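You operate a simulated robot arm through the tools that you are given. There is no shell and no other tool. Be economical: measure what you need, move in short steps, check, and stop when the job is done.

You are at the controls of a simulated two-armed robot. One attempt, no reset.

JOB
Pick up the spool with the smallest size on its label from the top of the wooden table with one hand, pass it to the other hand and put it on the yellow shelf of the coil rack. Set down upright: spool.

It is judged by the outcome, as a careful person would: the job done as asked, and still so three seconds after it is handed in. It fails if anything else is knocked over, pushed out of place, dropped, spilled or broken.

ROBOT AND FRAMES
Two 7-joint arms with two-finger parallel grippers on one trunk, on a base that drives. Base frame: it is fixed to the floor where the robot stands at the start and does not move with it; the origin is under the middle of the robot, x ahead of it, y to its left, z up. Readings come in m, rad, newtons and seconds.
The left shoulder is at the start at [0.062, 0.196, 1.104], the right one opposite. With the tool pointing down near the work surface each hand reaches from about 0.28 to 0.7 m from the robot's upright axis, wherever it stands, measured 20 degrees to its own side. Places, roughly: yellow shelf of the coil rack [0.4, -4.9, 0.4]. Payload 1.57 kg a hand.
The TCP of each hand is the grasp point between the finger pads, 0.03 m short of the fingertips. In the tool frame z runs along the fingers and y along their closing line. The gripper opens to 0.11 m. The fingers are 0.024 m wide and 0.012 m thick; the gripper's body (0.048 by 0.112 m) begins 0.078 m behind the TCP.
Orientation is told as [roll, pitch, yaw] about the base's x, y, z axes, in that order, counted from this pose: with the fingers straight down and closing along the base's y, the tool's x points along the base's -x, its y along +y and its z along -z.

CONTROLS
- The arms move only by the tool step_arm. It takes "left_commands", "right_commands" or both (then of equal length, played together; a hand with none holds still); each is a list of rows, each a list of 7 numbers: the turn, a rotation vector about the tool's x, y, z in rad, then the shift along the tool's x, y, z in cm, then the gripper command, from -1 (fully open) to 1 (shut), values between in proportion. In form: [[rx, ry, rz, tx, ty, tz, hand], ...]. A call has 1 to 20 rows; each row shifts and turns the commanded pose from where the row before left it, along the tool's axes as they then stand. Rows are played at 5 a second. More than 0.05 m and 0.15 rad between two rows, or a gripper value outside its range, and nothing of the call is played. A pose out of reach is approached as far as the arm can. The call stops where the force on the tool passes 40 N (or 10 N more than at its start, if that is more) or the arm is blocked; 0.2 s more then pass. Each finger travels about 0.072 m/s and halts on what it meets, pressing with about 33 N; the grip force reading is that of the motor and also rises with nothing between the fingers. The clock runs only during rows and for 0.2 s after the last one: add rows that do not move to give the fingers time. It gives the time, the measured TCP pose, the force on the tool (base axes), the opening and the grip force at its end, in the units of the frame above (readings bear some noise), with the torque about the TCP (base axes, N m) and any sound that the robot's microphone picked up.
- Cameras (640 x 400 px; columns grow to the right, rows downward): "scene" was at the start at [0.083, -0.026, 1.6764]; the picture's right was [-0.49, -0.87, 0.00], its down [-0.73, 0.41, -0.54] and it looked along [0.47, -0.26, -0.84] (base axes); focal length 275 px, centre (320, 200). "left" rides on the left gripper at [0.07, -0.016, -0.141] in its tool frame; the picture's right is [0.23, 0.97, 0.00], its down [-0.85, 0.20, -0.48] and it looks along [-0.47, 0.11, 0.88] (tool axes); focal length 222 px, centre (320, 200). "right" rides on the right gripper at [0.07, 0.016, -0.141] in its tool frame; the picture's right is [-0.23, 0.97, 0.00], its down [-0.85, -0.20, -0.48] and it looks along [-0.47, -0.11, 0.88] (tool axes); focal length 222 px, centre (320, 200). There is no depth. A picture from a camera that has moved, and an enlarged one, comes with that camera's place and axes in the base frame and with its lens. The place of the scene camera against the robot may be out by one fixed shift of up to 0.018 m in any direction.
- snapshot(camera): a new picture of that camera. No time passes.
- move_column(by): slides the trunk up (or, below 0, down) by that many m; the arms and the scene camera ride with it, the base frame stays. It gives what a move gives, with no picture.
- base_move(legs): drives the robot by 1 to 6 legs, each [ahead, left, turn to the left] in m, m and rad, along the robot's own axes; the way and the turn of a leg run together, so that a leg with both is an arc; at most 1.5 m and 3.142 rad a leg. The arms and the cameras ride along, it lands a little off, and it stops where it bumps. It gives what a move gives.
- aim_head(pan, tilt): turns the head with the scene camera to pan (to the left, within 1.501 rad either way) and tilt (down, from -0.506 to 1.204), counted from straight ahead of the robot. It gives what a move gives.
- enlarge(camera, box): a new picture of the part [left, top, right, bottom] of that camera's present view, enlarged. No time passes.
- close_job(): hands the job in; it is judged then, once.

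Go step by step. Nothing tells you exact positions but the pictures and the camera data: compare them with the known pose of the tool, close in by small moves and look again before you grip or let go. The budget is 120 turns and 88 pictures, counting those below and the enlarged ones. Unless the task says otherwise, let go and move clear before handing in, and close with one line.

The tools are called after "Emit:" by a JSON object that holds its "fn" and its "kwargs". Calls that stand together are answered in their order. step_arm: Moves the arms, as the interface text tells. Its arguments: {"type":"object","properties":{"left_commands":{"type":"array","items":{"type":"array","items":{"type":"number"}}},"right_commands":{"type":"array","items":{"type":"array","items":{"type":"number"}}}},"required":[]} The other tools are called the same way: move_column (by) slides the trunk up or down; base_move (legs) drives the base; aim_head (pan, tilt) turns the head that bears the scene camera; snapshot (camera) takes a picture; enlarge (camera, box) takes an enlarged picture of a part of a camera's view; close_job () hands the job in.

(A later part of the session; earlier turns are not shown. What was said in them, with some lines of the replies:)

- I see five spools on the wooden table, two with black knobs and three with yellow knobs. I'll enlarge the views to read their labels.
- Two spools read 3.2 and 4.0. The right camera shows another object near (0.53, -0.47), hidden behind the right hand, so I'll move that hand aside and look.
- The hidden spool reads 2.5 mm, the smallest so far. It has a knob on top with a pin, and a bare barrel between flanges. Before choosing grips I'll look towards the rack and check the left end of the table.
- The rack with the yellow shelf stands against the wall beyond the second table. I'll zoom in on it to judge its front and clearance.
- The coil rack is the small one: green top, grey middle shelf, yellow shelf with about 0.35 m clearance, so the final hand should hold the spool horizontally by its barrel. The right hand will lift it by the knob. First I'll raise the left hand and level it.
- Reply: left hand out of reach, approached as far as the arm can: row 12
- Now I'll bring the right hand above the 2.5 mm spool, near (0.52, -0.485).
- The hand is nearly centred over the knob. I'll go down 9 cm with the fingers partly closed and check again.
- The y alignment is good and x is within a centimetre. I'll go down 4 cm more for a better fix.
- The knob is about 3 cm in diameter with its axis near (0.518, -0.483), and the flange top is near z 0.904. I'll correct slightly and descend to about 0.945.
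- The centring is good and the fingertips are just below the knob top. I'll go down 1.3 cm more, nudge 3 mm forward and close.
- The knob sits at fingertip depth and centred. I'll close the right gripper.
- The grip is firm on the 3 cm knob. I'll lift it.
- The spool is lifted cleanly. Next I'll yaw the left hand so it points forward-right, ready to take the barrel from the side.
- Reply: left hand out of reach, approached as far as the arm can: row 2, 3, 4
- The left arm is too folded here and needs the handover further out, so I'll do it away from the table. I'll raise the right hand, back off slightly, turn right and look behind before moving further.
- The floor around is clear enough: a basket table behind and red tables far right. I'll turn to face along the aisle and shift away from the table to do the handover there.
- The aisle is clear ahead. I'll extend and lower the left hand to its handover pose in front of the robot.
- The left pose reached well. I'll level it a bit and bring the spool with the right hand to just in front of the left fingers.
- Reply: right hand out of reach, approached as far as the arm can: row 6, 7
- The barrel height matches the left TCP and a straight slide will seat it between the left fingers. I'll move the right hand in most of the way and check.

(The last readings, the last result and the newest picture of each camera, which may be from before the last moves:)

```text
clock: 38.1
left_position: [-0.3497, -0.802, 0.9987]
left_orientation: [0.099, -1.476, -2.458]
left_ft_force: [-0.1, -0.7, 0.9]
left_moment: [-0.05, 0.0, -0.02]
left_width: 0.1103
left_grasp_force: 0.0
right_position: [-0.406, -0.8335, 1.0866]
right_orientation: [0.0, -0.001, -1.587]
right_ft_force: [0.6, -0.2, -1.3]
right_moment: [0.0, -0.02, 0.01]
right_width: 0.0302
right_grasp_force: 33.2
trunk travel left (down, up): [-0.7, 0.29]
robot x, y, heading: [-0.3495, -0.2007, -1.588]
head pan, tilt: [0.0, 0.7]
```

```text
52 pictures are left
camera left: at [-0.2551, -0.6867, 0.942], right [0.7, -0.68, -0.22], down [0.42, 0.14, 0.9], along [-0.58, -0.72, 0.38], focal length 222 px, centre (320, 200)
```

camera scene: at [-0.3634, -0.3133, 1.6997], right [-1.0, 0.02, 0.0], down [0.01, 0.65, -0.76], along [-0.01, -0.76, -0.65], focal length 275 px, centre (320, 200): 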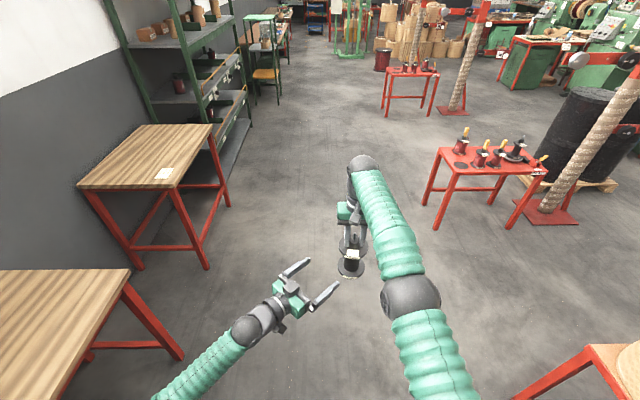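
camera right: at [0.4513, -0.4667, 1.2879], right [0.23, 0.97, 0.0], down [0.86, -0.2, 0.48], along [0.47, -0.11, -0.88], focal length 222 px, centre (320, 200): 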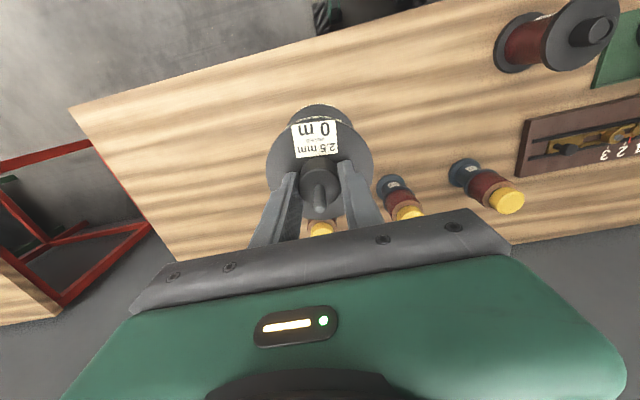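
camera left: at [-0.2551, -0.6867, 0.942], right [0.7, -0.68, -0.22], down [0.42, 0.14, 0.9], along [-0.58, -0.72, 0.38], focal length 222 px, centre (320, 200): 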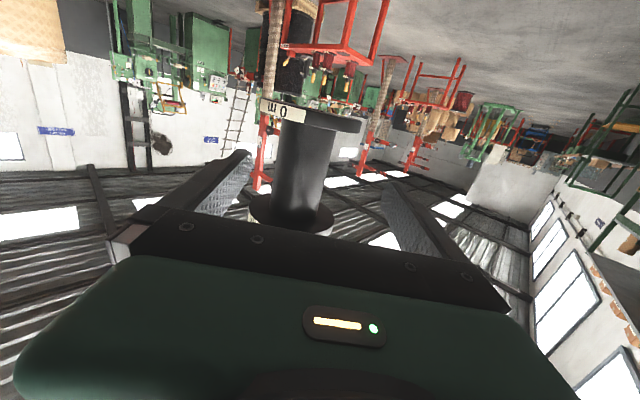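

It is tracking well. I'll centre sideways by about 1 cm, then slide the barrel fully between the left pads.

Emit:
{"fn": "step_arm", "kwargs": {"right_commands": [[0, 0, 0, -0.9, 1.0, 0, 1], [0, 0, 0, 2.0, 2.25, 0, 1], [0, 0, 0, 1.7, 1.9, 0, 1], [0, 0, 0, 0, 0, 0, 1]]}}

Emit:
{"fn": "snapshot", "kwargs": {"camera": "left"}}

Emit:
{"fn": "enlarge", "kwargs": {"camera": "scene", "box": [250, 200, 410, 320]}}

```text
clock: 39.1
left_position: [-0.3504, -0.8023, 0.9991]
left_orientation: [0.099, -1.475, -2.457]
left_ft_force: [0.8, -0.5, 0.9]
left_moment: [-0.02, -0.02, -0.01]
left_width: 0.11
left_grasp_force: 0.0
right_position: [-0.3543, -0.8069, 1.0895]
right_orientation: [0.0, -0.001, -1.587]
right_ft_force: [-0.7, -0.4, -0.8]
right_moment: [0.01, 0.01, -0.03]
right_width: 0.0305
right_grasp_force: 33.5
trunk travel left (down, up): [-0.7, 0.29]
robot x, y, heading: [-0.3515, -0.2005, -1.585]
head pan, tilt: [0.0, 0.7]
```

```text
51 pictures are left
camera left: at [-0.2554, -0.6869, 0.9419], right [0.7, -0.68, -0.22], down [0.41, 0.14, 0.9], along [-0.58, -0.72, 0.38], focal length 222 px, centre (320, 200)
```

left: 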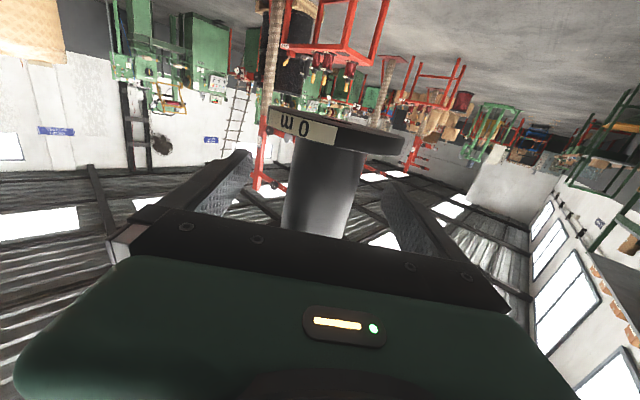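

```text
3.33 times, centred on (330, 260) of scene
camera zoom: at [-0.363, -0.3143, 1.6996], right [-1.0, 0.02, 0.0], down [0.01, 0.65, -0.76], along [-0.01, -0.76, -0.65], focal length 917 px, centre (287, 0)
```

zoom: 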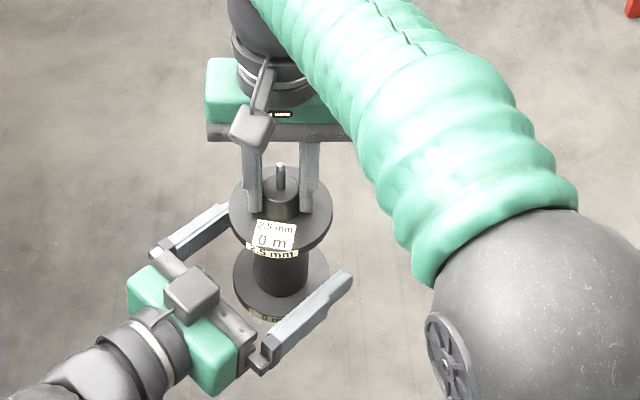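

The barrel sits between the left pads, centred. I'll close the left gripper.

Emit:
{"fn": "step_arm", "kwargs": {"left_commands": [[0, 0, 0, 0, 0, 0, -0.5], [0, 0, 0, 0, 0, 0, 0], [0, 0, 0, 0, 0, 0, 0.5], [0, 0, 0, 0, 0, 0, 1], [0, 0, 0, 0, 0, 0, 1], [0, 0, 0, 0, 0, 0, 1]]}}

Emit:
{"fn": "snapshot", "kwargs": {"camera": "left"}}

```text
clock: 40.5
left_position: [-0.3481, -0.802, 0.9991]
left_orientation: [0.1, -1.476, -2.459]
left_ft_force: [2.0, -7.1, 0.3]
left_moment: [0.41, 0.2, -0.06]
left_width: 0.0491
left_grasp_force: 33.1
right_position: [-0.3542, -0.8073, 1.0913]
right_orientation: [-0.004, -0.003, -1.586]
right_ft_force: [-3.1, 7.6, 0.2]
right_moment: [0.22, 0.01, 0.08]
right_width: 0.0303
right_grasp_force: 32.9
trunk travel left (down, up): [-0.7, 0.29]
robot x, y, heading: [-0.3511, -0.1986, -1.589]
head pan, tilt: [0.0, 0.7]
```

```text
49 pictures are left
camera left: at [-0.2543, -0.6861, 0.9424], right [0.7, -0.68, -0.22], down [0.42, 0.14, 0.9], along [-0.58, -0.72, 0.38], focal length 222 px, centre (320, 200)
```

left: 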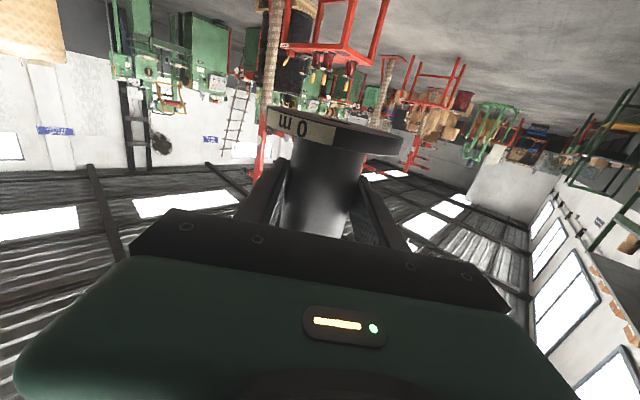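

Both hands hold it, with the left on a 49 mm barrel. I'll open the right hand and lift it clear.

Emit:
{"fn": "step_arm", "kwargs": {"right_commands": [[0, 0, 0, 0, 0, 0, 0.4], [0, 0, 0, 0, 0, 0, -0.2], [0, 0, 0, 0, 0, 0, -0.3], [0, 0, 0, 0, 0, -2, -0.3], [0, 0, 0, 0, 0, -3, -0.3], [0, 0, 0, 0, 0, -4, -0.3], [0, 0, 0, 0, 0, -4, -0.3], [0, 0, 0, 0, 0, -4, -0.3]]}}

Emit:
{"fn": "enlarge", "kwargs": {"camera": "scene", "box": [240, 180, 420, 315]}}

```text
clock: 42.3
left_position: [-0.3482, -0.7998, 1.0001]
left_orientation: [0.117, -1.477, -2.477]
left_ft_force: [0.8, 0.6, 0.4]
left_moment: [-0.02, 0.01, 0.01]
left_width: 0.0488
left_grasp_force: 33.1
right_position: [-0.3507, -0.7808, 1.2444]
right_orientation: [-0.003, -0.004, -1.587]
right_ft_force: [-0.3, -0.3, 0.6]
right_moment: [-0.03, -0.01, -0.02]
right_width: 0.0717
right_grasp_force: 0.1
right hand out of reach, approached as far as the arm can: row 7, 8
trunk travel left (down, up): [-0.7, 0.29]
robot x, y, heading: [-0.3515, -0.2043, -1.585]
head pan, tilt: [0.0, 0.7]
```

```text
2.96 times, centred on (330, 248) of scene
camera zoom: at [-0.3623, -0.31, 1.6999], right [-1.0, 0.02, 0.0], down [0.01, 0.64, -0.76], along [-0.01, -0.76, -0.64], focal length 815 px, centre (290, 59)
```

zoom: 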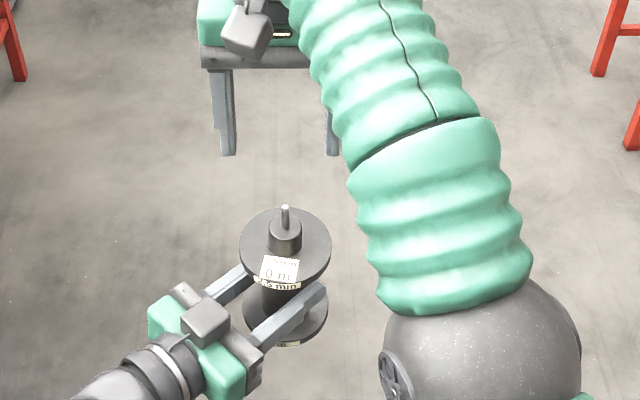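

The left hand holds the spool upright and the right is free. I'll tuck the right hand back to its side.

Emit:
{"fn": "step_arm", "kwargs": {"right_commands": [[0, 0, 0, 1.5, -4, 0, -0.3], [0, 0, 0, 1.5, -4, 0, -0.3], [0, 0, 0, 2, -4, 0, -0.3], [0, 0, 0, 2.5, -4, 0, -0.3], [0, 0, 0, 2.5, -4, 0, -0.3], [0, 0, 0, 2.5, -4, 0, -0.3], [0, 0, 0, 2.5, -4, 0, -0.3], [0, 0, 0, 2.5, -2, 0, -0.3]]}}

Emit:
{"fn": "aim_head", "kwargs": {"pan": 0.15, "tilt": 0.35}}

Emit:
{"fn": "snapshot", "kwargs": {"camera": "scene"}}

```text
clock: 44.1
left_position: [-0.3507, -0.7996, 1.0006]
left_orientation: [0.126, -1.476, -2.484]
left_ft_force: [0.3, -0.6, -0.3]
left_moment: [0.03, -0.01, -0.02]
left_width: 0.0487
left_grasp_force: 32.8
right_position: [-0.6436, -0.6207, 1.2522]
right_orientation: [0.002, -0.006, -1.585]
right_ft_force: [-0.4, 0.3, 0.4]
right_moment: [-0.04, 0.01, -0.03]
right_width: 0.0715
right_grasp_force: 0.1
right hand out of reach, approached as far as the arm can: row 1
trunk travel left (down, up): [-0.7, 0.29]
robot x, y, heading: [-0.3484, -0.1991, -1.583]
head pan, tilt: [0.0, 0.7]
```

```text
clock: 44.9
left_position: [-0.3503, -0.8008, 0.9995]
left_orientation: [0.105, -1.476, -2.464]
left_ft_force: [-0.4, -0.1, -1.7]
left_moment: [0.0, 0.0, 0.0]
left_width: 0.0488
left_grasp_force: 33.2
right_position: [-0.6427, -0.6249, 1.2506]
right_orientation: [0.0, -0.005, -1.587]
right_ft_force: [0.3, -0.1, 0.2]
right_moment: [-0.02, -0.02, -0.01]
right_width: 0.0714
right_grasp_force: 0.0
trunk travel left (down, up): [-0.7, 0.29]
robot x, y, heading: [-0.3493, -0.2022, -1.586]
head pan, tilt: [0.15, 0.351]
```

```text
47 pictures are left
camera scene: at [-0.3503, -0.3194, 1.7311], right [-0.99, -0.13, 0.0], down [-0.05, 0.34, -0.94], along [0.13, -0.93, -0.35], focal length 275 px, centre (320, 200)
```

scene: 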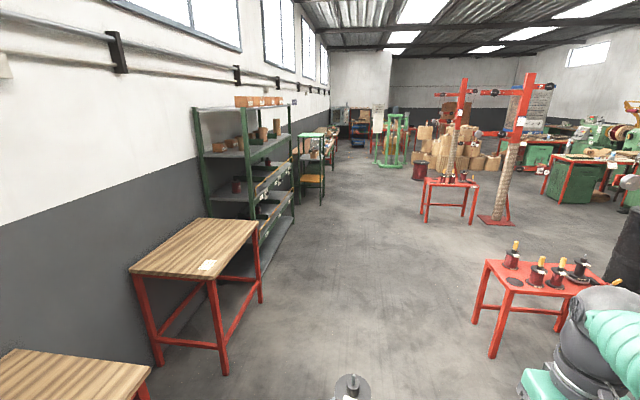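

The aisle to the rack is clear. I'll drive ahead about 3.3 m and look at the rack.

Emit:
{"fn": "base_move", "kwargs": {"legs": [[1.2, 0, 0], [1.2, 0, 0], [0.9, 0, 0]]}}

Emit:
{"fn": "aim_head", "kwargs": {"pan": 0.5, "tilt": 0.55}}

Emit:
{"fn": "snapshot", "kwargs": {"camera": "scene"}}

```text
clock: 61.0
left_position: [-0.3725, -4.0928, 0.9986]
left_orientation: [0.112, -1.476, -2.446]
left_ft_force: [0.2, -0.3, -1.2]
left_moment: [0.01, 0.02, -0.01]
left_width: 0.0489
left_grasp_force: 32.8
right_position: [-0.6694, -3.9221, 1.2517]
right_orientation: [-0.001, -0.004, -1.562]
right_ft_force: [0.1, -0.9, -0.6]
right_moment: [0.02, -0.03, -0.02]
right_width: 0.0716
right_grasp_force: 0.0
trunk travel left (down, up): [-0.7, 0.29]
robot x, y, heading: [-0.3878, -3.4949, -1.563]
head pan, tilt: [0.15, 0.351]
```

```text
clock: 61.8
left_position: [-0.3731, -4.0936, 1.0005]
left_orientation: [0.116, -1.475, -2.449]
left_ft_force: [0.4, 0.1, -1.0]
left_moment: [-0.02, 0.0, 0.01]
left_width: 0.0489
left_grasp_force: 32.9
right_position: [-0.6692, -3.9232, 1.2531]
right_orientation: [0.0, -0.004, -1.562]
right_ft_force: [-0.3, 0.7, 0.3]
right_moment: [0.03, -0.03, -0.01]
right_width: 0.0716
right_grasp_force: 0.0
trunk travel left (down, up): [-0.7, 0.29]
robot x, y, heading: [-0.3867, -3.4973, -1.563]
head pan, tilt: [0.499, 0.55]
```

```text
46 pictures are left
camera scene: at [-0.3555, -3.5985, 1.713], right [-0.87, -0.49, 0.0], down [-0.25, 0.46, -0.85], along [0.41, -0.74, -0.52], focal length 275 px, centre (320, 200)
```

scene: 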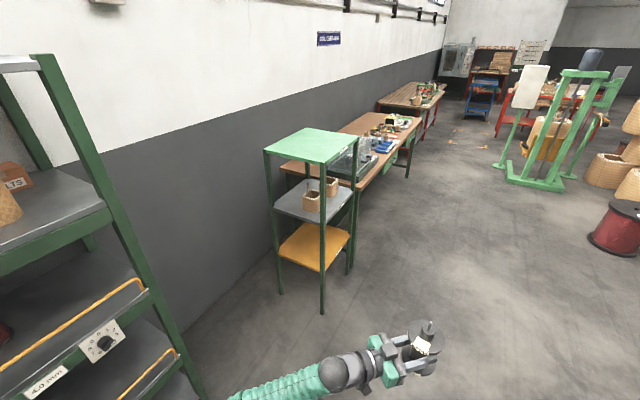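

The rack spans roughly x 0.24–0.59 and y −4.69 to −5.15, with its yellow shelf at z≈0.41 and about 0.4 m clearance. I'll extend the left hand and turn it more straight ahead before approaching.

Emit:
{"fn": "step_arm", "kwargs": {"left_commands": [[0, 0, 0, 0, 3.8, 0.5, 1], [0, 0, 0, 0, 3.8, 0.5, 1], [0, 0, 0, 0, 3.7, 0.5, 1], [-0.115, 0, -0.0114, 0, 0, 0, 1], [-0.115, 0, -0.0114, 0, 0, 0, 1], [-0.115, 0, -0.0114, 0, 0, 0, 1], [-0.115, 0, -0.0114, 0, 0, 0, 1], [-0.115, 0, -0.0114, 0, 0, 0, 1], [0, 0, 0, 0, 0, 0, 1]]}}

Emit:
{"fn": "aim_head", "kwargs": {"pan": 0.1, "tilt": 0.8}}

Emit:
{"fn": "snapshot", "kwargs": {"camera": "scene"}}

Emit:
{"fn": "snapshot", "kwargs": {"camera": "left"}}

```text
clock: 63.8
left_position: [-0.3018, -4.1826, 0.9992]
left_orientation: [0.083, -1.484, -1.839]
left_ft_force: [0.4, -0.6, -0.3]
left_moment: [0.0, -0.03, 0.01]
left_width: 0.049
left_grasp_force: 32.8
right_position: [-0.6698, -3.9232, 1.2524]
right_orientation: [-0.001, -0.004, -1.562]
right_ft_force: [0.5, 0.3, 0.8]
right_moment: [-0.02, 0.0, 0.02]
right_width: 0.0713
right_grasp_force: 0.0
trunk travel left (down, up): [-0.7, 0.29]
robot x, y, heading: [-0.3913, -3.4951, -1.561]
head pan, tilt: [0.499, 0.55]
```

```text
clock: 64.7
left_position: [-0.3014, -4.1826, 0.9992]
left_orientation: [0.073, -1.481, -1.83]
left_ft_force: [0.1, 0.3, -0.7]
left_moment: [-0.02, -0.02, 0.0]
left_width: 0.0488
left_grasp_force: 32.6
right_position: [-0.6707, -3.9225, 1.2522]
right_orientation: [0.001, -0.003, -1.563]
right_ft_force: [0.0, 0.5, 0.5]
right_moment: [-0.02, 0.02, 0.02]
right_width: 0.0714
right_grasp_force: 0.0
trunk travel left (down, up): [-0.7, 0.29]
robot x, y, heading: [-0.388, -3.4963, -1.56]
head pan, tilt: [0.099, 0.799]
```

```text
45 pictures are left
camera scene: at [-0.3906, -3.6005, 1.6916], right [-0.99, -0.11, 0.0], down [-0.08, 0.71, -0.7], along [0.08, -0.69, -0.72], focal length 275 px, centre (320, 200)
```

scene: 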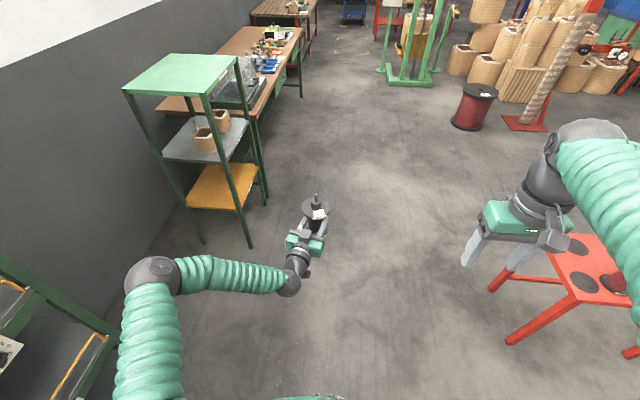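

```text
44 pictures are left
camera left: at [-0.2891, -4.0349, 0.942], right [0.96, -0.16, -0.22], down [0.26, 0.36, 0.9], along [-0.07, -0.92, 0.39], focal length 222 px, centre (320, 200)
```

left: 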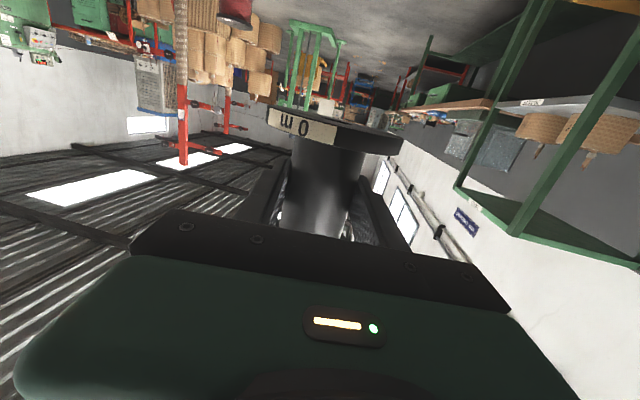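

Hand direction and spool are level. I'll tuck the right hand further back and up, then drive in front of the rack, staying back from it while turning.

Emit:
{"fn": "step_arm", "kwargs": {"right_commands": [[0, 0, 0, 2.2, -1, -2, -0.3], [0, 0, 0, 2.2, -1, -2, -0.3], [0, 0, 0, 2.2, -1, -2, -0.3], [0, 0, 0, 2.2, -1, -2, -0.3]]}}

Emit:
{"fn": "base_move", "kwargs": {"legs": [[0.8, -0.14, 0], [0.8, -0.14, 0]]}}

Emit:
{"fn": "aim_head", "kwargs": {"pan": 1.2, "tilt": 0.6}}

Emit:
{"fn": "snapshot", "kwargs": {"camera": "scene"}}

```text
clock: 65.7
left_position: [-0.3017, -4.1807, 1.0012]
left_orientation: [0.08, -1.483, -1.836]
left_ft_force: [0.1, 0.7, -1.1]
left_moment: [0.03, -0.02, -0.01]
left_width: 0.0488
left_grasp_force: 33.1
right_position: [-0.7107, -3.8323, 1.3314]
right_orientation: [0.001, -0.006, -1.565]
right_ft_force: [-0.5, 0.4, 0.7]
right_moment: [0.0, 0.01, 0.03]
right_width: 0.0712
right_grasp_force: 0.1
trunk travel left (down, up): [-0.7, 0.29]
robot x, y, heading: [-0.3888, -3.4945, -1.562]
head pan, tilt: [0.099, 0.799]
```

```text
clock: 73.9
left_position: [-0.5883, -5.7719, 1.0005]
left_orientation: [0.071, -1.484, -1.835]
left_ft_force: [0.0, -0.6, -1.4]
left_moment: [0.02, 0.03, -0.03]
left_width: 0.0488
left_grasp_force: 33.0
right_position: [-0.9946, -5.4209, 1.3309]
right_orientation: [0.0, -0.005, -1.569]
right_ft_force: [0.1, -0.6, 0.2]
right_moment: [-0.01, 0.01, -0.02]
right_width: 0.0716
right_grasp_force: 0.1
trunk travel left (down, up): [-0.7, 0.29]
robot x, y, heading: [-0.6709, -5.085, -1.569]
head pan, tilt: [0.099, 0.799]
```

```text
clock: 75.3
left_position: [-0.5893, -5.7708, 0.9998]
left_orientation: [0.077, -1.484, -1.84]
left_ft_force: [0.2, 0.9, -1.4]
left_moment: [0.01, -0.01, 0.02]
left_width: 0.049
left_grasp_force: 33.1
right_position: [-0.994, -5.4203, 1.3315]
right_orientation: [0.0, -0.005, -1.569]
right_ft_force: [-0.2, 0.2, 0.4]
right_moment: [0.0, 0.03, 0.0]
right_width: 0.0715
right_grasp_force: 0.0
trunk travel left (down, up): [-0.7, 0.29]
robot x, y, heading: [-0.6715, -5.0819, -1.577]
head pan, tilt: [1.201, 0.6]
```

```text
43 pictures are left
camera scene: at [-0.5997, -5.141, 1.7085], right [-0.36, -0.93, 0.0], down [-0.53, 0.21, -0.82], along [0.77, -0.3, -0.57], focal length 275 px, centre (320, 200)
```

scene: 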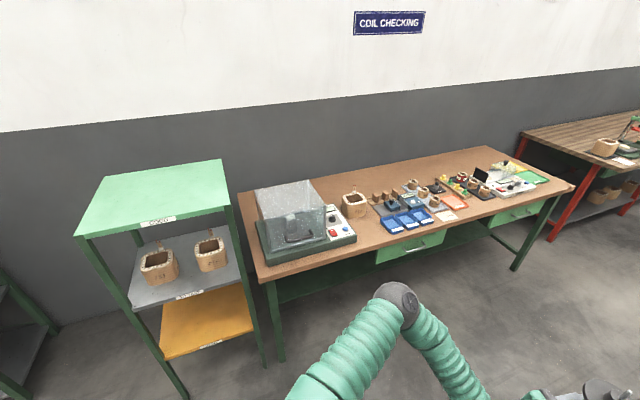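

The rack front is at x≈0.22 and its opening is y −4.72 to −5.10. I'll turn left to face it and then lower the trunk.

Emit:
{"fn": "base_move", "kwargs": {"legs": [[0, 0, 0.9], [0, 0, 0.877]]}}

Emit:
{"fn": "move_column", "kwargs": {"by": -0.47}}

Emit:
{"fn": "aim_head", "kwargs": {"pan": 0.05, "tilt": 0.45}}

Emit:
{"fn": "snapshot", "kwargs": {"camera": "scene"}}

Emit:
{"fn": "snapshot", "kwargs": {"camera": "left"}}

```text
clock: 80.3
left_position: [-0.0174, -4.8556, 0.9996]
left_orientation: [0.084, -1.482, -0.058]
left_ft_force: [0.2, -0.2, -0.8]
left_moment: [-0.02, -0.02, -0.02]
left_width: 0.0488
left_grasp_force: 33.0
right_position: [-0.2735, -5.3296, 1.3319]
right_orientation: [0.003, -0.005, 0.219]
right_ft_force: [1.2, -0.2, 0.1]
right_moment: [0.04, 0.0, -0.01]
right_width: 0.0718
right_grasp_force: 0.0
trunk travel left (down, up): [-0.7, 0.29]
robot x, y, heading: [-0.6698, -5.0852, 0.219]
head pan, tilt: [1.201, 0.6]
```

```text
refused: -0.47 is not a number from -0.4 to 0.4
```

```text
clock: 81.7
left_position: [-0.0193, -4.8567, 1.0]
left_orientation: [0.08, -1.483, -0.057]
left_ft_force: [0.6, 0.1, -0.7]
left_moment: [0.03, -0.01, -0.03]
left_width: 0.049
left_grasp_force: 32.9
right_position: [-0.2748, -5.3296, 1.3312]
right_orientation: [0.0, -0.004, 0.218]
right_ft_force: [-0.6, -0.2, 0.0]
right_moment: [0.0, 0.01, -0.01]
right_width: 0.0715
right_grasp_force: 0.1
trunk travel left (down, up): [-0.7, 0.29]
robot x, y, heading: [-0.6683, -5.0861, 0.216]
head pan, tilt: [0.051, 0.45]
```

```text
42 pictures are left
camera scene: at [-0.5607, -5.0435, 1.722], right [0.27, -0.96, 0.0], down [-0.42, -0.12, -0.9], along [0.87, 0.24, -0.44], focal length 275 px, centre (320, 200)
```

scene: 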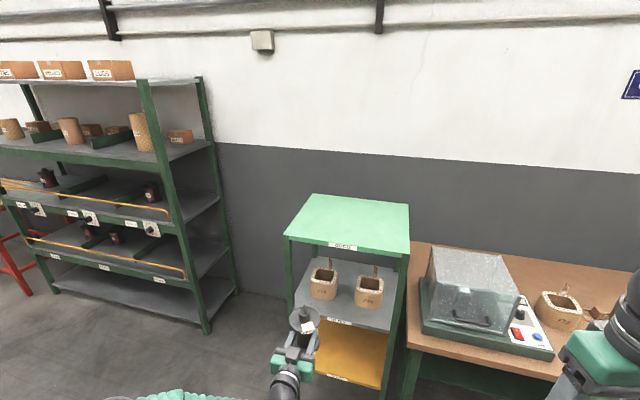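

```text
41 pictures are left
camera left: at [-0.164, -4.8758, 0.943], right [-0.04, 0.97, -0.22], down [-0.41, 0.18, 0.89], along [0.91, 0.13, 0.39], focal length 222 px, centre (320, 200)
```

left: 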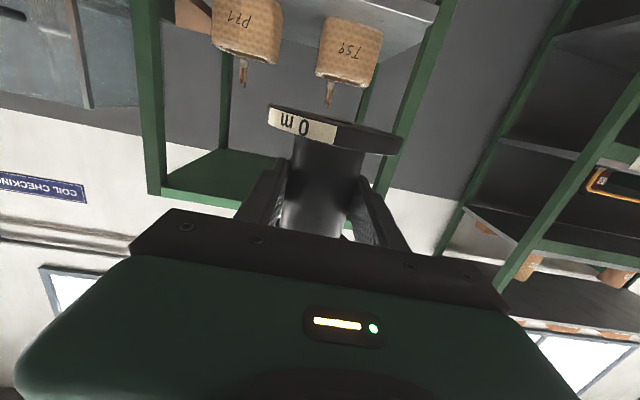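

The spool is pointed at the rack. I'll lower the trunk in two steps and check height.

Emit:
{"fn": "move_column", "kwargs": {"by": -0.4}}

Emit:
{"fn": "move_column", "kwargs": {"by": -0.06}}

Emit:
{"fn": "snapshot", "kwargs": {"camera": "scene"}}

Emit:
{"fn": "snapshot", "kwargs": {"camera": "left"}}

```text
clock: 85.5
left_position: [-0.0186, -4.8567, 0.602]
left_orientation: [0.079, -1.483, -0.056]
left_ft_force: [-1.5, 0.4, -0.5]
left_moment: [-0.01, -0.01, 0.03]
left_width: 0.0487
left_grasp_force: 33.1
right_position: [-0.2755, -5.3299, 0.9307]
right_orientation: [0.001, -0.005, 0.217]
right_ft_force: [0.1, 0.6, -0.5]
right_moment: [0.02, 0.01, 0.0]
right_width: 0.0717
right_grasp_force: 0.0
trunk travel left (down, up): [-0.3, 0.69]
robot x, y, heading: [-0.6689, -5.0857, 0.211]
head pan, tilt: [0.051, 0.45]
```

```text
clock: 86.5
left_position: [-0.0203, -4.8564, 0.5418]
left_orientation: [0.081, -1.487, -0.055]
left_ft_force: [-0.3, 1.1, -0.8]
left_moment: [0.04, 0.02, -0.03]
left_width: 0.0491
left_grasp_force: 33.1
right_position: [-0.2747, -5.3289, 0.8719]
right_orientation: [0.0, -0.006, 0.218]
right_ft_force: [0.4, -0.1, 0.5]
right_moment: [0.01, -0.02, -0.01]
right_width: 0.0718
right_grasp_force: 0.0
trunk travel left (down, up): [-0.24, 0.75]
robot x, y, heading: [-0.6735, -5.0863, 0.216]
head pan, tilt: [0.051, 0.45]
```

```text
40 pictures are left
camera scene: at [-0.5619, -5.0438, 1.262], right [0.27, -0.96, 0.0], down [-0.42, -0.12, -0.9], along [0.87, 0.24, -0.44], focal length 275 px, centre (320, 200)
```

scene: 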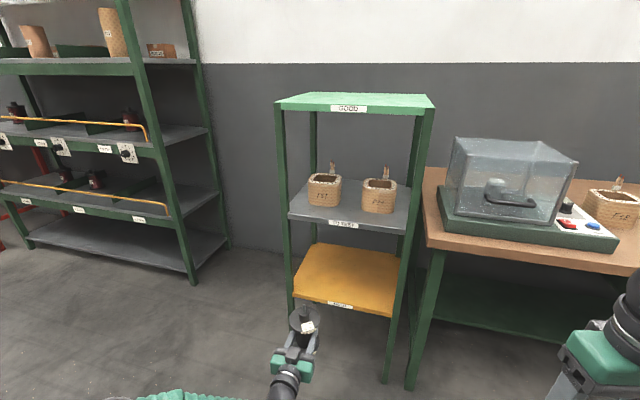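

```text
39 pictures are left
camera left: at [-0.1646, -4.8759, 0.4832], right [-0.04, 0.97, -0.22], down [-0.41, 0.18, 0.89], along [0.91, 0.13, 0.39], focal length 222 px, centre (320, 200)
```

left: 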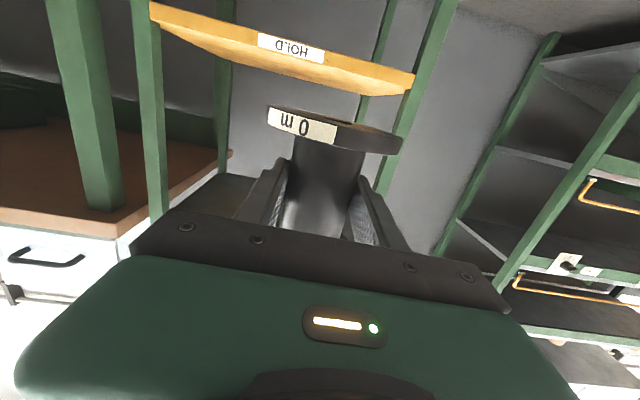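

The shelf surface looks to be around z 0.42–0.44 and the spool bottom is near 0.49. I'll align sideways first, then check before entering.

Emit:
{"fn": "base_move", "kwargs": {"legs": [[0.1, -0.126, 0]]}}

Emit:
{"fn": "snapshot", "kwargs": {"camera": "left"}}

Emit:
{"fn": "aim_head", "kwargs": {"pan": 0.2, "tilt": 0.65}}

Emit:
{"fn": "snapshot", "kwargs": {"camera": "scene"}}

```text
clock: 87.9
left_position: [0.1065, -4.9554, 0.5402]
left_orientation: [0.05, -1.484, -0.024]
left_ft_force: [-0.5, 0.1, -0.4]
left_moment: [-0.03, -0.01, -0.02]
left_width: 0.049
left_grasp_force: 33.2
right_position: [-0.1491, -5.4275, 0.8717]
right_orientation: [-0.003, -0.005, 0.218]
right_ft_force: [0.1, 0.4, -0.5]
right_moment: [0.01, 0.04, 0.01]
right_width: 0.0716
right_grasp_force: 0.2
trunk travel left (down, up): [-0.24, 0.75]
robot x, y, heading: [-0.5447, -5.1844, 0.218]
head pan, tilt: [0.051, 0.45]
```

```text
38 pictures are left
camera left: at [-0.0388, -4.9755, 0.4822], right [-0.04, 0.97, -0.22], down [-0.41, 0.19, 0.89], along [0.91, 0.13, 0.39], focal length 222 px, centre (320, 200)
```

left: 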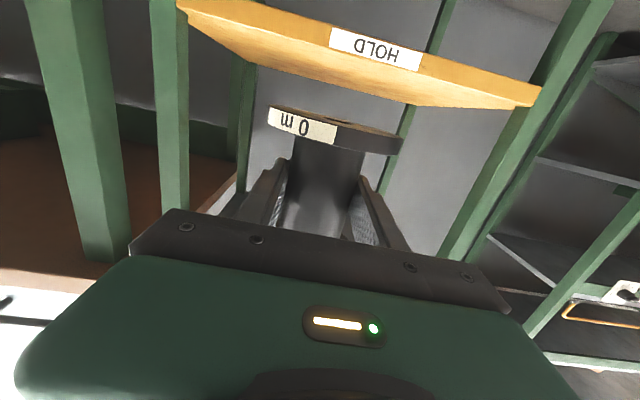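

```text
clock: 88.6
left_position: [0.106, -4.9576, 0.5407]
left_orientation: [0.085, -1.485, -0.06]
left_ft_force: [0.2, 0.5, -1.0]
left_moment: [0.01, 0.01, -0.05]
left_width: 0.0488
left_grasp_force: 33.5
right_position: [-0.1499, -5.4296, 0.8718]
right_orientation: [-0.001, -0.007, 0.219]
right_ft_force: [0.4, 0.4, 1.0]
right_moment: [0.0, -0.03, 0.03]
right_width: 0.0713
right_grasp_force: 0.0
trunk travel left (down, up): [-0.24, 0.75]
robot x, y, heading: [-0.5463, -5.1823, 0.218]
head pan, tilt: [0.201, 0.649]
```

```text
37 pictures are left
camera scene: at [-0.4456, -5.1334, 1.2442], right [0.41, -0.91, 0.0], down [-0.55, -0.25, -0.8], along [0.73, 0.32, -0.61], focal length 275 px, centre (320, 200)
```

scene: 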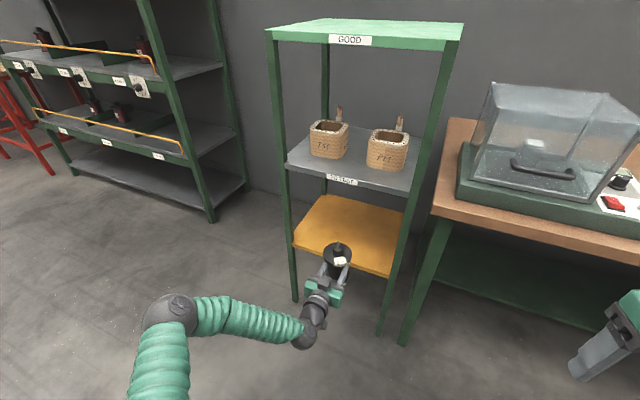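

The spool is centred enough that driving straight ahead will bring it over the shelf at y≈−4.91, with about 5 cm clearance below. I'll drive 0.22 m ahead.

Emit:
{"fn": "base_move", "kwargs": {"legs": [[0.12, 0, 0]]}}

Emit:
{"fn": "base_move", "kwargs": {"legs": [[0.1, 0, 0]]}}

Emit:
{"fn": "snapshot", "kwargs": {"camera": "left"}}

Emit:
{"fn": "snapshot", "kwargs": {"camera": "scene"}}

```text
clock: 89.9
left_position: [0.2226, -4.9317, 0.5397]
left_orientation: [0.079, -1.484, -0.056]
left_ft_force: [-0.3, -0.1, -1.1]
left_moment: [-0.02, 0.03, 0.03]
left_width: 0.0488
left_grasp_force: 33.1
right_position: [-0.0327, -5.4038, 0.8706]
right_orientation: [0.0, -0.006, 0.219]
right_ft_force: [0.2, 0.4, 1.1]
right_moment: [0.01, 0.03, -0.03]
right_width: 0.0717
right_grasp_force: 0.1
trunk travel left (down, up): [-0.24, 0.75]
robot x, y, heading: [-0.4265, -5.1574, 0.218]
head pan, tilt: [0.201, 0.649]
```

```text
clock: 91.0
left_position: [0.3225, -4.9105, 0.5411]
left_orientation: [0.085, -1.484, -0.062]
left_ft_force: [0.7, -0.5, -0.3]
left_moment: [0.03, -0.03, -0.02]
left_width: 0.0489
left_grasp_force: 32.7
right_position: [0.0651, -5.3819, 0.8707]
right_orientation: [0.0, -0.003, 0.217]
right_ft_force: [-0.1, 1.3, -0.5]
right_moment: [-0.04, 0.02, 0.02]
right_width: 0.0715
right_grasp_force: 0.0
trunk travel left (down, up): [-0.24, 0.75]
robot x, y, heading: [-0.3303, -5.1389, 0.222]
head pan, tilt: [0.201, 0.649]
```

```text
36 pictures are left
camera left: at [0.1763, -4.9293, 0.483], right [-0.04, 0.97, -0.22], down [-0.41, 0.18, 0.89], along [0.91, 0.13, 0.39], focal length 222 px, centre (320, 200)
```

left: 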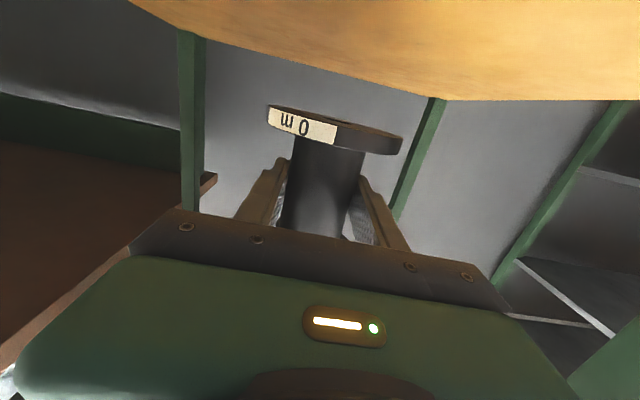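

```text
35 pictures are left
camera scene: at [-0.2287, -5.0855, 1.244], right [0.41, -0.91, 0.0], down [-0.56, -0.25, -0.79], along [0.73, 0.32, -0.61], focal length 275 px, centre (320, 200)
```

scene: 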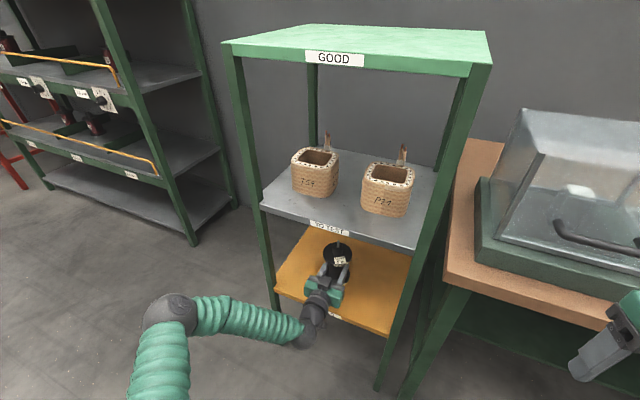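

The spool is over the yellow shelf, about 10 cm inside the front edge. I'll lower 4 cm by the trunk, then check.

Emit:
{"fn": "move_column", "kwargs": {"by": -0.04}}

Emit:
{"fn": "snapshot", "kwargs": {"camera": "left"}}

Emit:
{"fn": "enlarge", "kwargs": {"camera": "scene", "box": [270, 220, 410, 345]}}

```text
clock: 91.8
left_position: [0.322, -4.9102, 0.5029]
left_orientation: [0.089, -1.488, -0.065]
left_ft_force: [1.0, 0.2, -1.3]
left_moment: [-0.01, -0.03, 0.0]
left_width: 0.049
left_grasp_force: 32.9
right_position: [0.0626, -5.3829, 0.8325]
right_orientation: [0.0, -0.008, 0.217]
right_ft_force: [0.3, -0.3, 0.0]
right_moment: [-0.03, -0.04, -0.01]
right_width: 0.0716
right_grasp_force: 0.1
trunk travel left (down, up): [-0.2, 0.79]
robot x, y, heading: [-0.3282, -5.1382, 0.216]
head pan, tilt: [0.201, 0.649]
```

```text
34 pictures are left
camera left: at [0.1752, -4.9295, 0.4445], right [-0.04, 0.97, -0.22], down [-0.41, 0.18, 0.89], along [0.91, 0.13, 0.39], focal length 222 px, centre (320, 200)
```

left: 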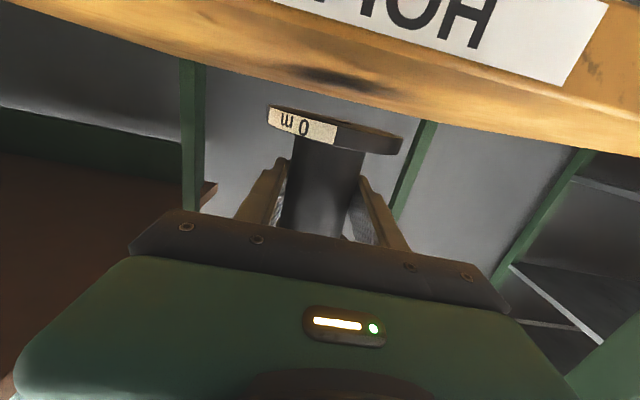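

```text
3.20 times, centred on (340, 282) of scene
camera zoom: at [-0.2305, -5.0859, 1.2042], right [0.41, -0.91, 0.0], down [-0.55, -0.25, -0.8], along [0.73, 0.32, -0.61], focal length 880 px, centre (256, -64)
```

zoom: 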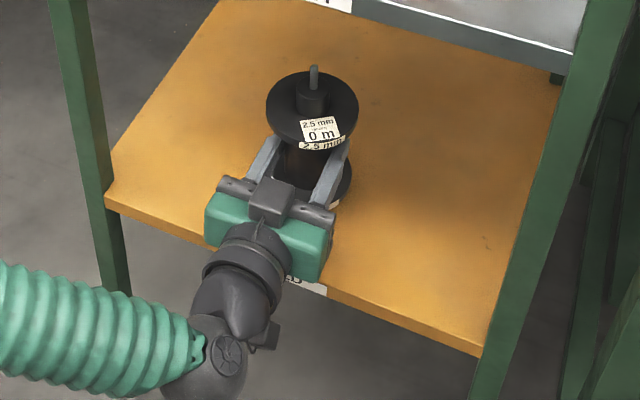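

The gap below the spool is about 1.4 cm. I'll lower by small arm steps and read the force.

Emit:
{"fn": "step_arm", "kwargs": {"left_commands": [[0, 0, 0, 0.3, 0, 0.025, 1], [0, 0, 0, 0.3, 0, 0.025, 1], [0, 0, 0, 0.3, 0, 0.025, 1], [0, 0, 0, 0, 0, 0, 1]]}}

Emit:
{"fn": "snapshot", "kwargs": {"camera": "left"}}

```text
clock: 92.8
left_position: [0.3203, -4.9102, 0.493]
left_orientation: [0.091, -1.487, -0.068]
left_ft_force: [0.0, 0.3, -1.3]
left_moment: [-0.02, 0.05, 0.02]
left_width: 0.0487
left_grasp_force: 32.9
right_position: [0.0631, -5.3835, 0.8311]
right_orientation: [0.0, -0.009, 0.216]
right_ft_force: [-0.4, -0.3, 0.3]
right_moment: [-0.01, -0.02, 0.0]
right_width: 0.0718
right_grasp_force: 0.1
trunk travel left (down, up): [-0.2, 0.79]
robot x, y, heading: [-0.3292, -5.1371, 0.221]
head pan, tilt: [0.201, 0.649]
```

```text
32 pictures are left
camera left: at [0.1756, -4.9292, 0.4356], right [-0.04, 0.97, -0.22], down [-0.41, 0.18, 0.89], along [0.91, 0.13, 0.39], focal length 222 px, centre (320, 200)
```

left: 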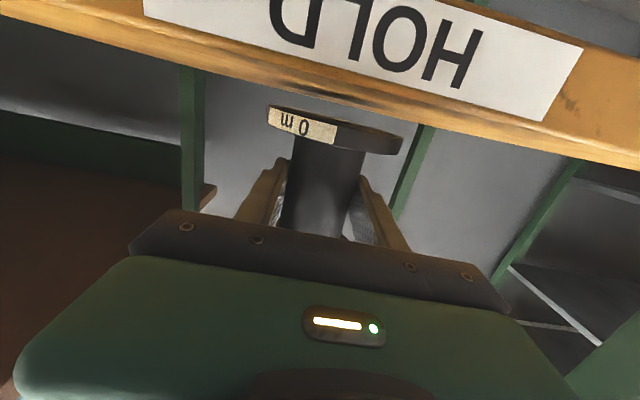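

There is still roughly a centimetre to go and no contact yet. I'll continue slowly.

Emit:
{"fn": "step_arm", "kwargs": {"left_commands": [[0, 0, 0, 0.2, 0, 0.017, 1], [0, 0, 0, 0.2, 0, 0.017, 1], [0, 0, 0, 0.2, 0, 0.017, 1], [0, 0, 0, 0, 0, 0, 1]]}}

Emit:
{"fn": "enlarge", "kwargs": {"camera": "left", "box": [220, 40, 460, 190]}}

```text
clock: 93.8
left_position: [0.3208, -4.91, 0.4873]
left_orientation: [0.096, -1.486, -0.069]
left_ft_force: [-0.3, 0.4, -0.9]
left_moment: [-0.01, 0.0, -0.02]
left_width: 0.0488
left_grasp_force: 33.0
right_position: [0.064, -5.383, 0.8315]
right_orientation: [-0.001, -0.008, 0.217]
right_ft_force: [0.6, -0.5, 0.1]
right_moment: [-0.04, 0.02, -0.02]
right_width: 0.0712
right_grasp_force: 0.0
trunk travel left (down, up): [-0.2, 0.79]
robot x, y, heading: [-0.3282, -5.1365, 0.221]
head pan, tilt: [0.201, 0.649]
```

```text
2.67 times, centred on (340, 115) of left
camera zoom: at [0.1757, -4.9293, 0.4293], right [-0.04, 0.97, -0.22], down [-0.41, 0.18, 0.89], along [0.91, 0.13, 0.39], focal length 592 px, centre (267, 427)
```

zoom: 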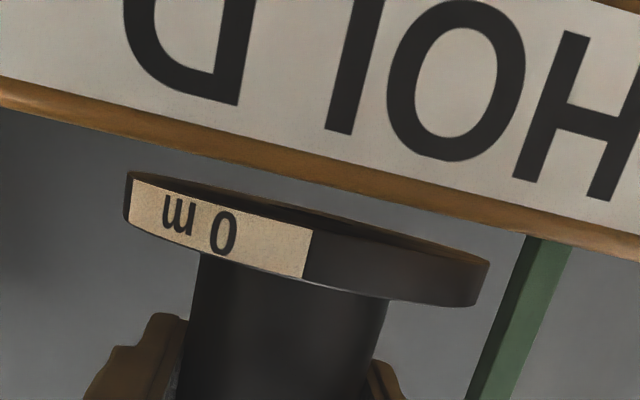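

By the edge view the gap is about 8 mm. I'll lower 6 mm, then creep.

Emit:
{"fn": "step_arm", "kwargs": {"left_commands": [[0, 0, 0, 0.2, 0, 0.017, 1], [0, 0, 0, 0.2, 0, 0.017, 1], [0, 0, 0, 0.15, 0, 0.01, 1], [0, 0, 0, 0, 0, 0, 1]]}}

Emit:
{"fn": "step_arm", "kwargs": {"left_commands": [[0, 0, 0, 0.15, 0, 0.01, 1], [0, 0, 0, 0, 0, 0, 1]]}}

Emit:
{"fn": "enlarge", "kwargs": {"camera": "left", "box": [220, 40, 460, 190]}}

```text
clock: 94.8
left_position: [0.3194, -4.9103, 0.4822]
left_orientation: [0.095, -1.488, -0.069]
left_ft_force: [-0.4, 1.2, 0.0]
left_moment: [0.01, 0.0, 0.01]
left_width: 0.0492
left_grasp_force: 33.2
right_position: [0.0633, -5.384, 0.8332]
right_orientation: [0.001, -0.007, 0.217]
right_ft_force: [-0.3, 0.2, -0.4]
right_moment: [0.01, -0.03, -0.03]
right_width: 0.0716
right_grasp_force: 0.0
trunk travel left (down, up): [-0.2, 0.79]
robot x, y, heading: [-0.3287, -5.1365, 0.217]
head pan, tilt: [0.201, 0.649]
```

```text
clock: 95.5
left_position: [0.3202, -4.9106, 0.4815]
left_orientation: [0.093, -1.489, -0.069]
left_ft_force: [0.2, 0.2, -0.9]
left_moment: [0.05, 0.01, -0.03]
left_width: 0.0489
left_grasp_force: 32.8
right_position: [0.0628, -5.3829, 0.8314]
right_orientation: [0.001, -0.008, 0.217]
right_ft_force: [-0.1, -0.5, -0.3]
right_moment: [0.01, -0.06, 0.01]
right_width: 0.0713
right_grasp_force: 0.0
trunk travel left (down, up): [-0.2, 0.79]
robot x, y, heading: [-0.33, -5.1391, 0.218]
head pan, tilt: [0.201, 0.649]
```

```text
2.67 times, centred on (340, 115) of left
camera zoom: at [0.1753, -4.929, 0.423], right [-0.04, 0.97, -0.22], down [-0.41, 0.18, 0.89], along [0.91, 0.13, 0.39], focal length 592 px, centre (267, 427)
```

zoom: 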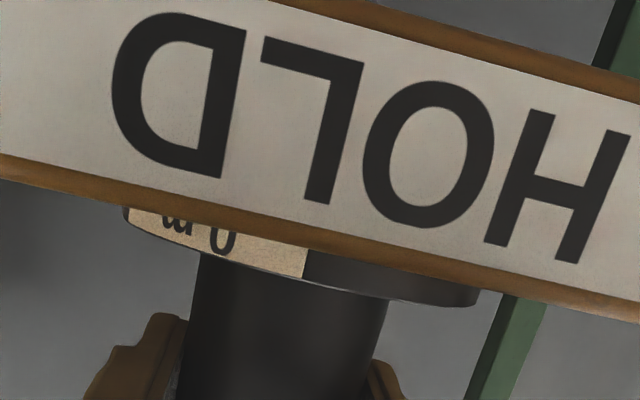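

The gap is about 3 mm. I'll creep down and watch the vertical force.

Emit:
{"fn": "step_arm", "kwargs": {"left_commands": [[0, 0, 0, 0.15, 0, 0.01, 1], [0, 0, 0, 0, 0, 0, 1]]}}

Emit:
{"fn": "step_arm", "kwargs": {"left_commands": [[0, 0, 0, 0.12, 0, 0.01, 1], [0, 0, 0, 0, 0, 0, 1]]}}

```text
clock: 96.0
left_position: [0.3206, -4.9112, 0.4809]
left_orientation: [0.099, -1.487, -0.072]
left_ft_force: [0.4, 0.6, 2.1]
left_moment: [-0.08, 0.09, 0.01]
left_width: 0.0489
left_grasp_force: 33.3
right_position: [0.0623, -5.3835, 0.8324]
right_orientation: [0.0, -0.009, 0.215]
right_ft_force: [0.0, 0.3, -0.4]
right_moment: [0.02, -0.01, -0.01]
right_width: 0.0713
right_grasp_force: 0.1
trunk travel left (down, up): [-0.2, 0.79]
robot x, y, heading: [-0.3278, -5.1392, 0.216]
head pan, tilt: [0.201, 0.649]
```

```text
clock: 96.7
left_position: [0.3216, -4.9107, 0.4795]
left_orientation: [0.104, -1.491, -0.081]
left_ft_force: [3.8, -0.9, 10.2]
left_moment: [-0.24, 0.19, 0.11]
left_width: 0.0487
left_grasp_force: 33.2
right_position: [0.0626, -5.3834, 0.832]
right_orientation: [0.003, -0.007, 0.216]
right_ft_force: [-0.1, 0.9, -0.3]
right_moment: [-0.01, -0.02, 0.02]
right_width: 0.0713
right_grasp_force: 0.0
trunk travel left (down, up): [-0.2, 0.79]
robot x, y, heading: [-0.3305, -5.1368, 0.219]
head pan, tilt: [0.201, 0.649]
```

Contact: about 10 N upward, so the spool is on the shelf. I'll check it is upright, then release.

Emit:
{"fn": "enlarge", "kwargs": {"camera": "scene", "box": [270, 220, 410, 345]}}

Emit:
{"fn": "step_arm", "kwargs": {"left_commands": [[0, 0, 0, 0, 0, 0, 0.6], [0, 0, 0, 0, 0, 0, 0.2], [0, 0, 0, 0, 0, 0, -0.2], [0, 0, 0, 0, 0, 0, -0.6], [0, 0, 0, 0, 0, 0, -1], [0, 0, 0, 0, 0, 0, -1]]}}

Emit:
{"fn": "snapshot", "kwargs": {"camera": "left"}}

Emit:
{"fn": "enlarge", "kwargs": {"camera": "scene", "box": [270, 220, 410, 345]}}

```text
3.20 times, centred on (340, 282) of scene
camera zoom: at [-0.2317, -5.0869, 1.2045], right [0.41, -0.91, 0.0], down [-0.55, -0.25, -0.8], along [0.73, 0.32, -0.6], focal length 880 px, centre (256, -64)
```

zoom: 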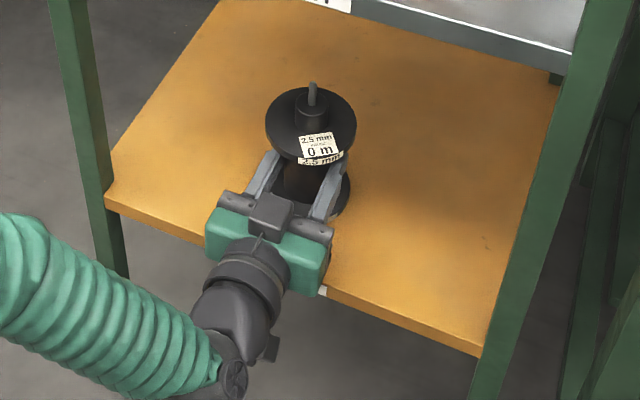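

```text
clock: 98.0
left_position: [0.3211, -4.9103, 0.4783]
left_orientation: [0.093, -1.488, -0.07]
left_ft_force: [-0.5, 0.1, -0.6]
left_moment: [0.02, -0.01, 0.01]
left_width: 0.1099
left_grasp_force: 0.1
right_position: [0.0623, -5.383, 0.8324]
right_orientation: [0.001, -0.009, 0.217]
right_ft_force: [-0.6, -0.2, 0.4]
right_moment: [-0.03, -0.02, -0.04]
right_width: 0.0713
right_grasp_force: 0.0
trunk travel left (down, up): [-0.2, 0.79]
robot x, y, heading: [-0.3324, -5.1353, 0.215]
head pan, tilt: [0.201, 0.649]
```

```text
28 pictures are left
camera left: at [0.1751, -4.9291, 0.4199], right [-0.04, 0.97, -0.22], down [-0.41, 0.18, 0.89], along [0.91, 0.13, 0.39], focal length 222 px, centre (320, 200)
```

left: 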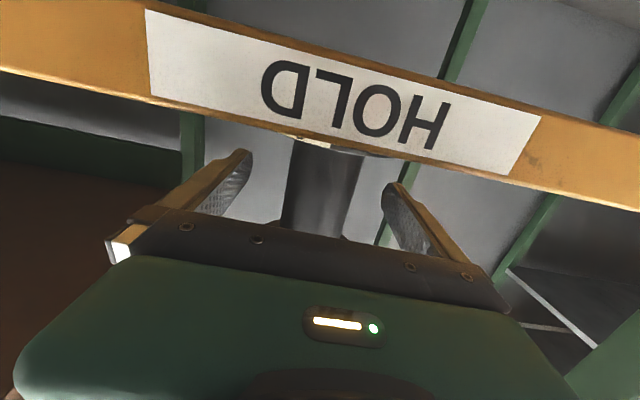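

```text
3.20 times, centred on (340, 282) of scene
camera zoom: at [-0.2304, -5.086, 1.2042], right [0.41, -0.91, 0.0], down [-0.55, -0.25, -0.8], along [0.73, 0.32, -0.61], focal length 880 px, centre (256, -64)
```

zoom: 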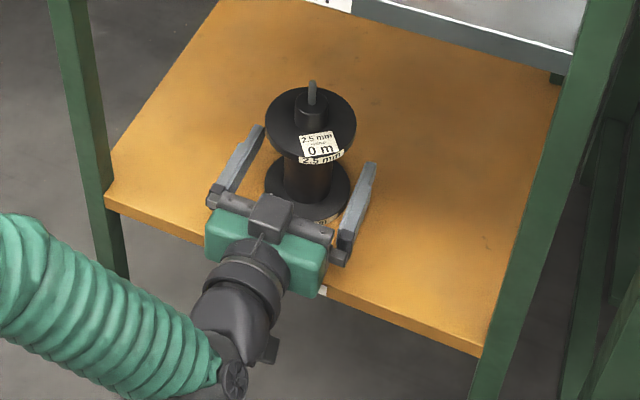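

The spool stands upright on its own. I'll withdraw the left hand straight back with the arm, then the base.

Emit:
{"fn": "step_arm", "kwargs": {"left_commands": [[0, 0, 0, 0.15, 0, -2, -1], [0, 0, 0, 0.15, 0, -2, -1], [0, 0, 0, 0.15, 0, -2, -1], [0, 0, 0, 0.15, 0, -2, -1], [0, 0, 0, 0, 0, 0, -1]]}}

Emit:
{"fn": "snapshot", "kwargs": {"camera": "scene"}}

```text
clock: 99.2
left_position: [0.2387, -4.912, 0.4796]
left_orientation: [0.093, -1.486, -0.069]
left_ft_force: [0.1, 0.5, 0.1]
left_moment: [-0.01, -0.03, 0.0]
left_width: 0.1102
left_grasp_force: 0.0
right_position: [0.0636, -5.3842, 0.8319]
right_orientation: [0.002, -0.01, 0.217]
right_ft_force: [0.7, 0.1, 0.2]
right_moment: [0.01, -0.01, -0.01]
right_width: 0.0716
right_grasp_force: 0.1
trunk travel left (down, up): [-0.2, 0.79]
robot x, y, heading: [-0.3303, -5.135, 0.215]
head pan, tilt: [0.201, 0.649]
```

```text
26 pictures are left
camera scene: at [-0.2305, -5.0861, 1.2042], right [0.41, -0.91, 0.0], down [-0.55, -0.25, -0.8], along [0.73, 0.32, -0.61], focal length 275 px, centre (320, 200)
```

scene: 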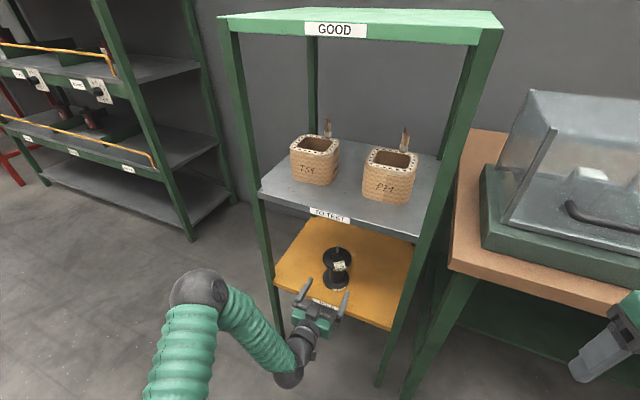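

The hand is clear of the spool. I'll back the base away from the rack and take a last look.

Emit:
{"fn": "base_move", "kwargs": {"legs": [[-0.25, 0.05, 0]]}}

Emit:
{"fn": "enlarge", "kwargs": {"camera": "scene", "box": [230, 130, 430, 330]}}

```text
clock: 101.1
left_position: [-0.0148, -4.917, 0.4792]
left_orientation: [0.1, -1.487, -0.077]
left_ft_force: [-0.4, 0.9, 0.1]
left_moment: [0.04, 0.03, -0.01]
left_width: 0.1099
left_grasp_force: 0.0
right_position: [-0.1913, -5.389, 0.8326]
right_orientation: [0.002, -0.007, 0.214]
right_ft_force: [0.5, 0.9, 0.6]
right_moment: [0.0, 0.01, -0.02]
right_width: 0.0713
right_grasp_force: 0.1
trunk travel left (down, up): [-0.2, 0.79]
robot x, y, heading: [-0.5834, -5.1418, 0.213]
head pan, tilt: [0.201, 0.649]
```

```text
2.00 times, centred on (330, 230) of scene
camera zoom: at [-0.4856, -5.0921, 1.2043], right [0.4, -0.91, 0.0], down [-0.55, -0.24, -0.8], along [0.73, 0.32, -0.61], focal length 550 px, centre (300, 140)
```

zoom: 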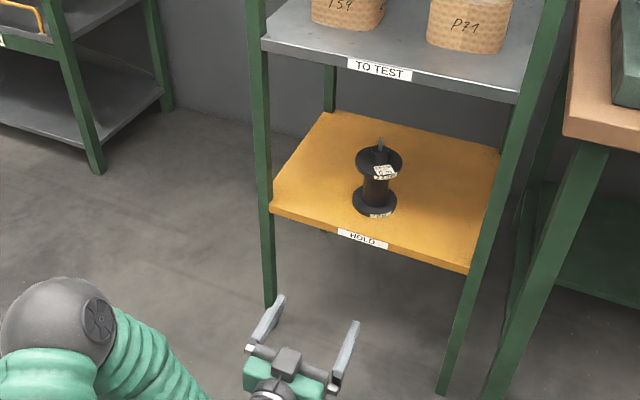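

The spool stands upright on the yellow shelf and both hands are clear, so I'm handing in.

Emit:
{"fn": "close_job", "kwargs": {}}

```text
The job is handed in.
```

The 2.5 mm spool, the smallest size of the three on the table, went from the right hand to the left and is now standing upright on the yellow shelf of the coil rack. I saw nothing else disturbed.
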